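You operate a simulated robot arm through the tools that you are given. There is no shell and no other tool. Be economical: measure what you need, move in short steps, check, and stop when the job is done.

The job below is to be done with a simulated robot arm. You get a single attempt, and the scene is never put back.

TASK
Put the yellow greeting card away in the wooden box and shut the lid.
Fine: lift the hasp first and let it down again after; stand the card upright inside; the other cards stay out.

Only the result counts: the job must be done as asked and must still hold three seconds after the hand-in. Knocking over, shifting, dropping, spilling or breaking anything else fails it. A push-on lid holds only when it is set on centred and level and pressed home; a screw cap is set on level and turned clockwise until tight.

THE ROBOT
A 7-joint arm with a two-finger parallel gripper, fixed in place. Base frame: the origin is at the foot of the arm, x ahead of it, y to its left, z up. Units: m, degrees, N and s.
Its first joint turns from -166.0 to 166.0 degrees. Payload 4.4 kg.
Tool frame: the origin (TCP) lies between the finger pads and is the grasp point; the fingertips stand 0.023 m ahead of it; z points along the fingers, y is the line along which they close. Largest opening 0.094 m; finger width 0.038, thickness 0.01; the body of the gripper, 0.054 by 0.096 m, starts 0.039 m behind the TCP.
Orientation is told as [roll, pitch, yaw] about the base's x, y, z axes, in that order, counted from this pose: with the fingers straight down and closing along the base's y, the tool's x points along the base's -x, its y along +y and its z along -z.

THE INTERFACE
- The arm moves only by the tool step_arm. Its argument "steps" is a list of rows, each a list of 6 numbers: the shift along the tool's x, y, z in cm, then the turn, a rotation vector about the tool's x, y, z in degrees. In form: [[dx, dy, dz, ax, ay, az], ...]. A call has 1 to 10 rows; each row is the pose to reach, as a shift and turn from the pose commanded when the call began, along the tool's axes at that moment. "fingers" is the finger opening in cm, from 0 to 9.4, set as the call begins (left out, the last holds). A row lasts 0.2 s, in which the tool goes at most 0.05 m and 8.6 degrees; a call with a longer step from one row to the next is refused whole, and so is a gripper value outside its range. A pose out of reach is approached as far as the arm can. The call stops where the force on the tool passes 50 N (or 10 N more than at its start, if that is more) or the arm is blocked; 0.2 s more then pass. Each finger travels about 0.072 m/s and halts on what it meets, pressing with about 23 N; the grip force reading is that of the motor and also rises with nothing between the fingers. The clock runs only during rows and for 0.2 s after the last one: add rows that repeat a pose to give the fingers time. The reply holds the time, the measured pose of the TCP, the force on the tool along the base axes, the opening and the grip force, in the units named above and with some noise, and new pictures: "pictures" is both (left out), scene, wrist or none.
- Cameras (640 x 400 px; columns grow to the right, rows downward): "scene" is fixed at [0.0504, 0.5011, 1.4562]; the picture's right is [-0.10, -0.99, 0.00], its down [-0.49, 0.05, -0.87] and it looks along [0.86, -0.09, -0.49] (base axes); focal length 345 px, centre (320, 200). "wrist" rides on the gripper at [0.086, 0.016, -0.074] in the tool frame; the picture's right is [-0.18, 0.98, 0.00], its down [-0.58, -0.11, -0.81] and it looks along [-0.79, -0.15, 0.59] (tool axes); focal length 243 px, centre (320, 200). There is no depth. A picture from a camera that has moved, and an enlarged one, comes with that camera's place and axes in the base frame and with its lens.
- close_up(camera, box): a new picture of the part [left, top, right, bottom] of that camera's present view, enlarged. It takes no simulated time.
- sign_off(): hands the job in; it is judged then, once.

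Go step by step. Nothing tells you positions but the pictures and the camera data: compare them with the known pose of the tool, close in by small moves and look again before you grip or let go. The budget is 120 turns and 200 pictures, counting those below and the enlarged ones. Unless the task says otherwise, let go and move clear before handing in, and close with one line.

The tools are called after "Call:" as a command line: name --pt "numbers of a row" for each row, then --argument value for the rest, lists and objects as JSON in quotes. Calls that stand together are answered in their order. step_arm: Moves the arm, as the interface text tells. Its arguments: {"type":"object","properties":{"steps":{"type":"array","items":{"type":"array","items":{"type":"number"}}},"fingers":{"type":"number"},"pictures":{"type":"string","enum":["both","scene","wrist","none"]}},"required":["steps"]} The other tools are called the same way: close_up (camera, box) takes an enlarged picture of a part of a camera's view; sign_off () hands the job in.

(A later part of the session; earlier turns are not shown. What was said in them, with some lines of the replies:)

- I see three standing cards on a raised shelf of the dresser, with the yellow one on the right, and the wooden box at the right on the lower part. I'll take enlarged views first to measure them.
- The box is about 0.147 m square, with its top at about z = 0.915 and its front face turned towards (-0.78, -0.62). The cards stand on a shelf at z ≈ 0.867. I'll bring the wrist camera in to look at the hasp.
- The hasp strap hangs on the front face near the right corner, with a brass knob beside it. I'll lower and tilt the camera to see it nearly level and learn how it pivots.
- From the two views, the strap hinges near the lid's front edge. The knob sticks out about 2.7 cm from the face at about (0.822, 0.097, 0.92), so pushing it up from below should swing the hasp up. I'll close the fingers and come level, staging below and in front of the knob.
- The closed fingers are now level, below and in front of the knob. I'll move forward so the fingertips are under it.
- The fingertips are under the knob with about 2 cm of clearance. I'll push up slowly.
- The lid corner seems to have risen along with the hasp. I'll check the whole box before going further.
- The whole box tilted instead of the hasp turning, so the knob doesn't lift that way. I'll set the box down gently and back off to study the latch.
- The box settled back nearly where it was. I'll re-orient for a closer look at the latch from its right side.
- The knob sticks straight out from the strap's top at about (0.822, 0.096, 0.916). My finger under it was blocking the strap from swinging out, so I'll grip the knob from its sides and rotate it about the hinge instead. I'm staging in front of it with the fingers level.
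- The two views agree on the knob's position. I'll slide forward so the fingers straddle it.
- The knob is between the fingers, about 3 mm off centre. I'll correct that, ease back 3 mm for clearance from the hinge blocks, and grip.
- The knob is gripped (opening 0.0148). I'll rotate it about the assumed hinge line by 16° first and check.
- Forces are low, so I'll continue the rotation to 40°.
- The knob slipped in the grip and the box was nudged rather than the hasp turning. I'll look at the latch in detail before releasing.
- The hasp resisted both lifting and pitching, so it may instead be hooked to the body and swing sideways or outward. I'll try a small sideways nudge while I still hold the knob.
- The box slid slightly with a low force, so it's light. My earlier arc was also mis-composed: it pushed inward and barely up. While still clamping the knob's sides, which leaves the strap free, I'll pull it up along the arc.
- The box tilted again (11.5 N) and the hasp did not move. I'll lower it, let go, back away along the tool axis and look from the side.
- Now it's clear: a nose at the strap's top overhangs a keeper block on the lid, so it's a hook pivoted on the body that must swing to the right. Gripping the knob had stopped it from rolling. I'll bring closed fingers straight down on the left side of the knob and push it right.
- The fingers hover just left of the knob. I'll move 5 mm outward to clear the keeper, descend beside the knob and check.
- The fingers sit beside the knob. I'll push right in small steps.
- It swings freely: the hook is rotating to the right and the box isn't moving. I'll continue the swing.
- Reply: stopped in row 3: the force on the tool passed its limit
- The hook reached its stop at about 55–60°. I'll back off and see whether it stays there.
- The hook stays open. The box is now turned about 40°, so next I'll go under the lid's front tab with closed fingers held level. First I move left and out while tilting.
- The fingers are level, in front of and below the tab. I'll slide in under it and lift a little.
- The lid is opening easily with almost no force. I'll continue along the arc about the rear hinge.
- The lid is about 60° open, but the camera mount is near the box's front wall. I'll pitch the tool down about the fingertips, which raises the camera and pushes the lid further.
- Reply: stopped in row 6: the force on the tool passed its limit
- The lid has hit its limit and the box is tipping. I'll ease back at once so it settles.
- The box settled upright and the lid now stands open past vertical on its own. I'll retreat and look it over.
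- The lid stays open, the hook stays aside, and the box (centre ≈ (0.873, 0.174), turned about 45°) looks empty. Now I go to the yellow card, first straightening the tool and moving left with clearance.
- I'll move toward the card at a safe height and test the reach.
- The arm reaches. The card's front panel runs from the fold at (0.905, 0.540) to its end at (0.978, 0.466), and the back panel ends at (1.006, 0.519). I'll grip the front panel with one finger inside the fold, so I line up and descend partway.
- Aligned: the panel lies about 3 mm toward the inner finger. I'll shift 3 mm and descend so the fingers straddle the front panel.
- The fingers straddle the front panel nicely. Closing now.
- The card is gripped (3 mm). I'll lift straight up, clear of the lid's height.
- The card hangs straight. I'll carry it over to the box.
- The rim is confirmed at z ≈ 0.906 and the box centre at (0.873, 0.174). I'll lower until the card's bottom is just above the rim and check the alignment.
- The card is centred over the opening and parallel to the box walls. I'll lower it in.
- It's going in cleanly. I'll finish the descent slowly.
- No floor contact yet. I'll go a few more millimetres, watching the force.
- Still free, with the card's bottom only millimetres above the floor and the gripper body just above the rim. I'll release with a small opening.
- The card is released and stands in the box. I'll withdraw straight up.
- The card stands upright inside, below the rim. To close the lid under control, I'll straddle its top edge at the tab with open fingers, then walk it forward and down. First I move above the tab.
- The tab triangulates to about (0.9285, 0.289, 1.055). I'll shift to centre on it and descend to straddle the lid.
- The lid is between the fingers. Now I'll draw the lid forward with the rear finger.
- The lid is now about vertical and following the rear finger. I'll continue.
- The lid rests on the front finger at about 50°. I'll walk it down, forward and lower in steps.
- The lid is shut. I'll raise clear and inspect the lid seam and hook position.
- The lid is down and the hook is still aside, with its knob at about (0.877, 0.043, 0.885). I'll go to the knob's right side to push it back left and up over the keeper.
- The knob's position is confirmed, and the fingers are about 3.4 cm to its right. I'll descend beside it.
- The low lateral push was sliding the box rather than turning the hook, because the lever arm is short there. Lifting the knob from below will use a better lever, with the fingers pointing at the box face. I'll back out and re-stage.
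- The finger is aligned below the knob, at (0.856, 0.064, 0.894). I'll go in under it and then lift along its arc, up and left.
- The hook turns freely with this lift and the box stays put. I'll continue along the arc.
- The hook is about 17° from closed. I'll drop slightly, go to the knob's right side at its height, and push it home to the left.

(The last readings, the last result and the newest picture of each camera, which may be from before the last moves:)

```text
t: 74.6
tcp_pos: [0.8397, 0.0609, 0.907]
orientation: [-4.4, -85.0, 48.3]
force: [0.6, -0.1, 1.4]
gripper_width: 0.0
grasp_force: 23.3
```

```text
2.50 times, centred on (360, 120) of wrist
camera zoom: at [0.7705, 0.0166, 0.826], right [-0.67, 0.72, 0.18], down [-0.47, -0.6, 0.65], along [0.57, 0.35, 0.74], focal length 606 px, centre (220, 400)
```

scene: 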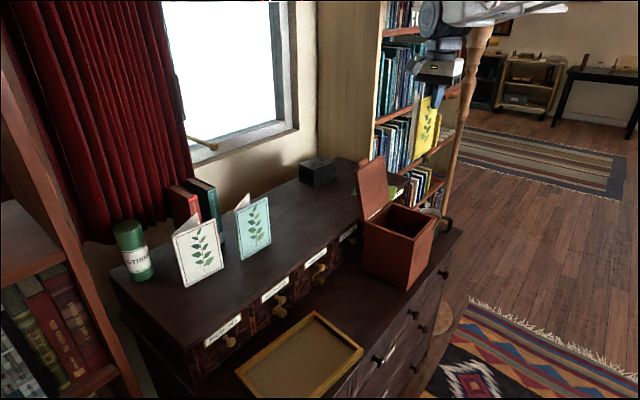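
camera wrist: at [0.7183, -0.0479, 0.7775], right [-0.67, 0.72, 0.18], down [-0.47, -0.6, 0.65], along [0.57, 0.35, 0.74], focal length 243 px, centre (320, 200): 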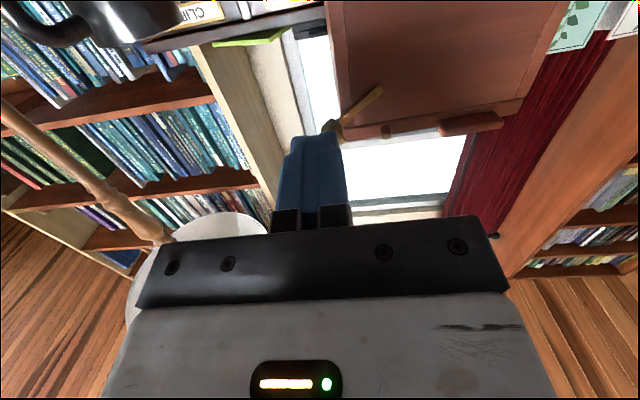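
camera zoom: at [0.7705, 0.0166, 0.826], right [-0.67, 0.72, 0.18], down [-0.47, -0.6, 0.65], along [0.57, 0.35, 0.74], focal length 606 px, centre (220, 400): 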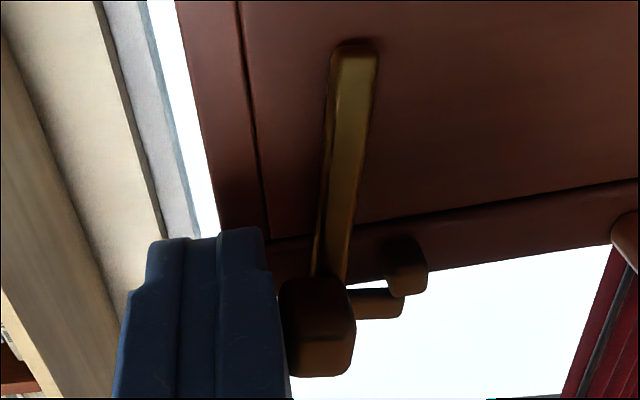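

The nose is already over the keeper. I'll push a little more to seat it fully.

Call:
step_arm --pt "0 0.3 0 0 0 0" --pt "0 0.6 0 0 0 0" --pt "0 0.9 0 0 0 0" --pictures "none"

Call:
close_up --camera "scene" --box '[410, 200, 450, 230]'

Call:
close_up --camera "wrist" --box '[240, 40, 480, 200]'

```text
t: 75.4
tcp_pos: [0.8347, 0.0671, 0.9055]
orientation: [-4.4, -84.9, 48.2]
force: [1.9, -5.0, 1.3]
gripper_width: 0.0
grasp_force: 23.1
```

```text
13.33 times, centred on (430, 215) of scene
camera zoom: at [0.0504, 0.5011, 1.4562], right [-0.1, -0.99, 0.0], down [-0.49, 0.05, -0.87], along [0.86, -0.09, -0.49], focal length 4603 px, centre (-1147, 0)
```

zoom: 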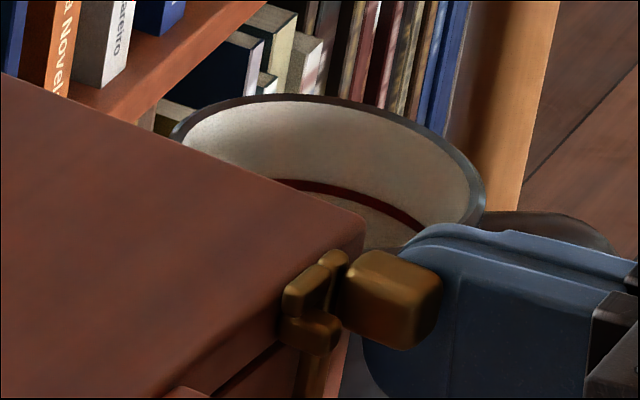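

```text
2.50 times, centred on (360, 120) of wrist
camera zoom: at [0.7644, 0.0227, 0.8257], right [-0.67, 0.72, 0.18], down [-0.47, -0.6, 0.65], along [0.57, 0.35, 0.74], focal length 606 px, centre (220, 400)
```

zoom: 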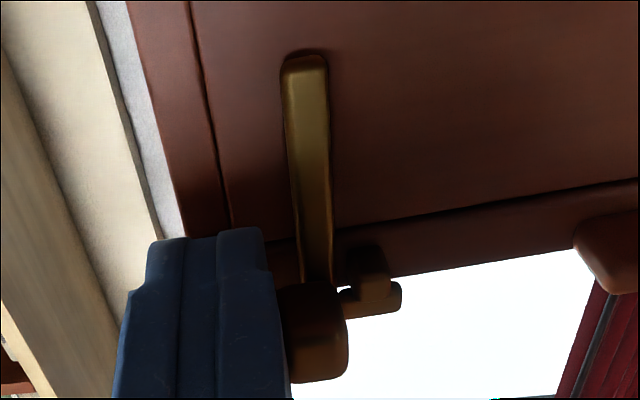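

The hook is seated against its stop, with the nose over the keeper as at the start. I'll move off to the right, then back away and check.

Call:
step_arm --pt "0 -0.8 0 0 0 0" --pt "0 -1.2 -2 0 0 0" --pt "0 -1.2 -6 0 0 0" --pt "-1 -1.2 -10 0 0 0" --pt "-3 -1.2 -13 0 0 0" --pictures "both"

Call:
close_up --camera "scene" --box '[350, 170, 470, 290]'

Call:
close_up --camera "scene" --box '[410, 205, 450, 235]'

Call:
close_up --camera "wrist" --box '[240, 20, 480, 180]'

```text
t: 76.6
tcp_pos: [0.7505, -0.0277, 0.9468]
orientation: [-4.2, -85.0, 48.3]
force: [1.0, 0.7, 0.9]
gripper_width: 0.0
grasp_force: 22.5
camera wrist: at [0.6802, -0.0734, 0.8672], right [-0.67, 0.72, 0.18], down [-0.47, -0.6, 0.65], along [0.57, 0.35, 0.74], focal length 243 px, centre (320, 200)
```

scene: 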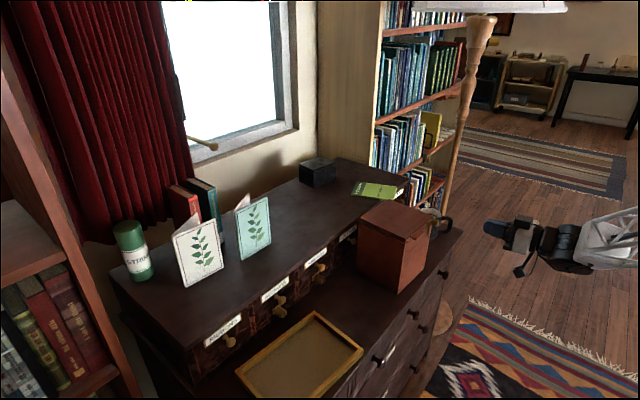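
wrist: 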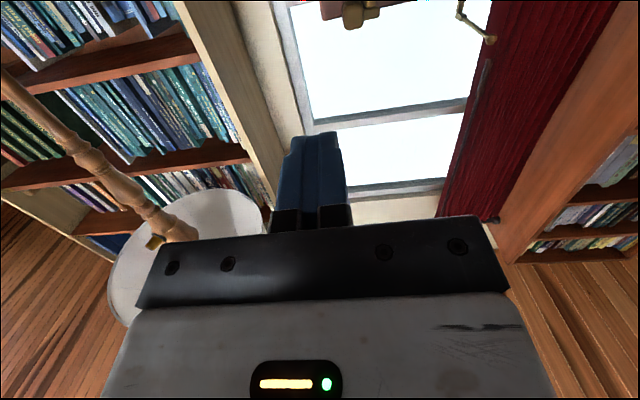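

```text
3.33 times, centred on (410, 230) of scene
camera zoom: at [0.0504, 0.5011, 1.4562], right [-0.1, -0.99, 0.0], down [-0.49, 0.05, -0.87], along [0.86, -0.09, -0.49], focal length 1151 px, centre (20, 100)
```

zoom: 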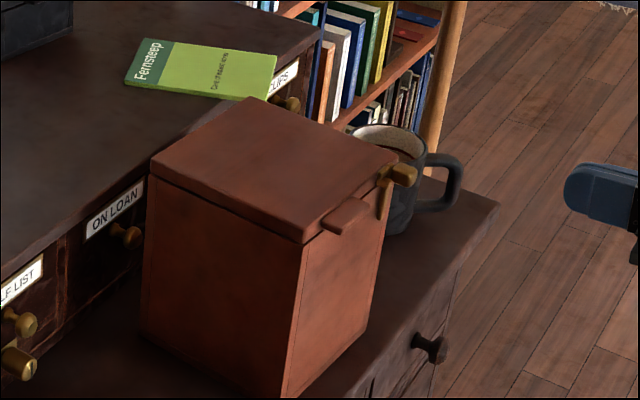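

```text
13.33 times, centred on (430, 220) of scene
camera zoom: at [0.0504, 0.5011, 1.4562], right [-0.1, -0.99, 0.0], down [-0.49, 0.05, -0.87], along [0.86, -0.09, -0.49], focal length 4603 px, centre (-1147, -67)
```

zoom: 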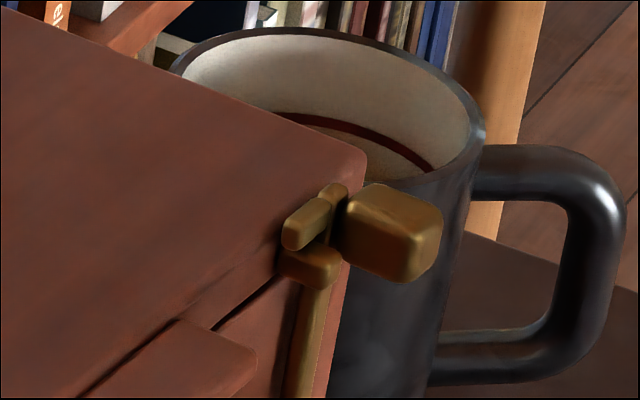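

```text
2.50 times, centred on (360, 100) of wrist
camera zoom: at [0.6802, -0.0734, 0.8672], right [-0.67, 0.72, 0.18], down [-0.47, -0.6, 0.65], along [0.57, 0.35, 0.74], focal length 606 px, centre (220, 450)
```

zoom: 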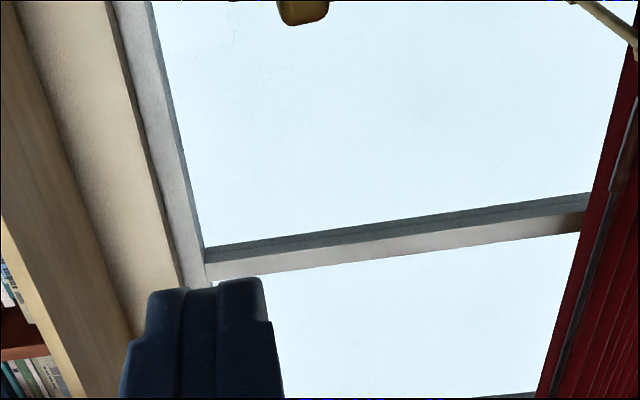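

The lid is shut, the hasp sits over its keeper as at the start, and the other cards and objects look undisturbed. The arm is clear, so I'm handing in.

Call:
sign_off

```text
The job is handed in.
```

The yellow card was standing upright in the wooden box when I closed the lid; the lid is shut, the hasp is back over its keeper, and the other cards stayed out. The box itself was tilted and nudged while I worked the hasp and lid, so it ended up slightly shifted and turned from where it began.
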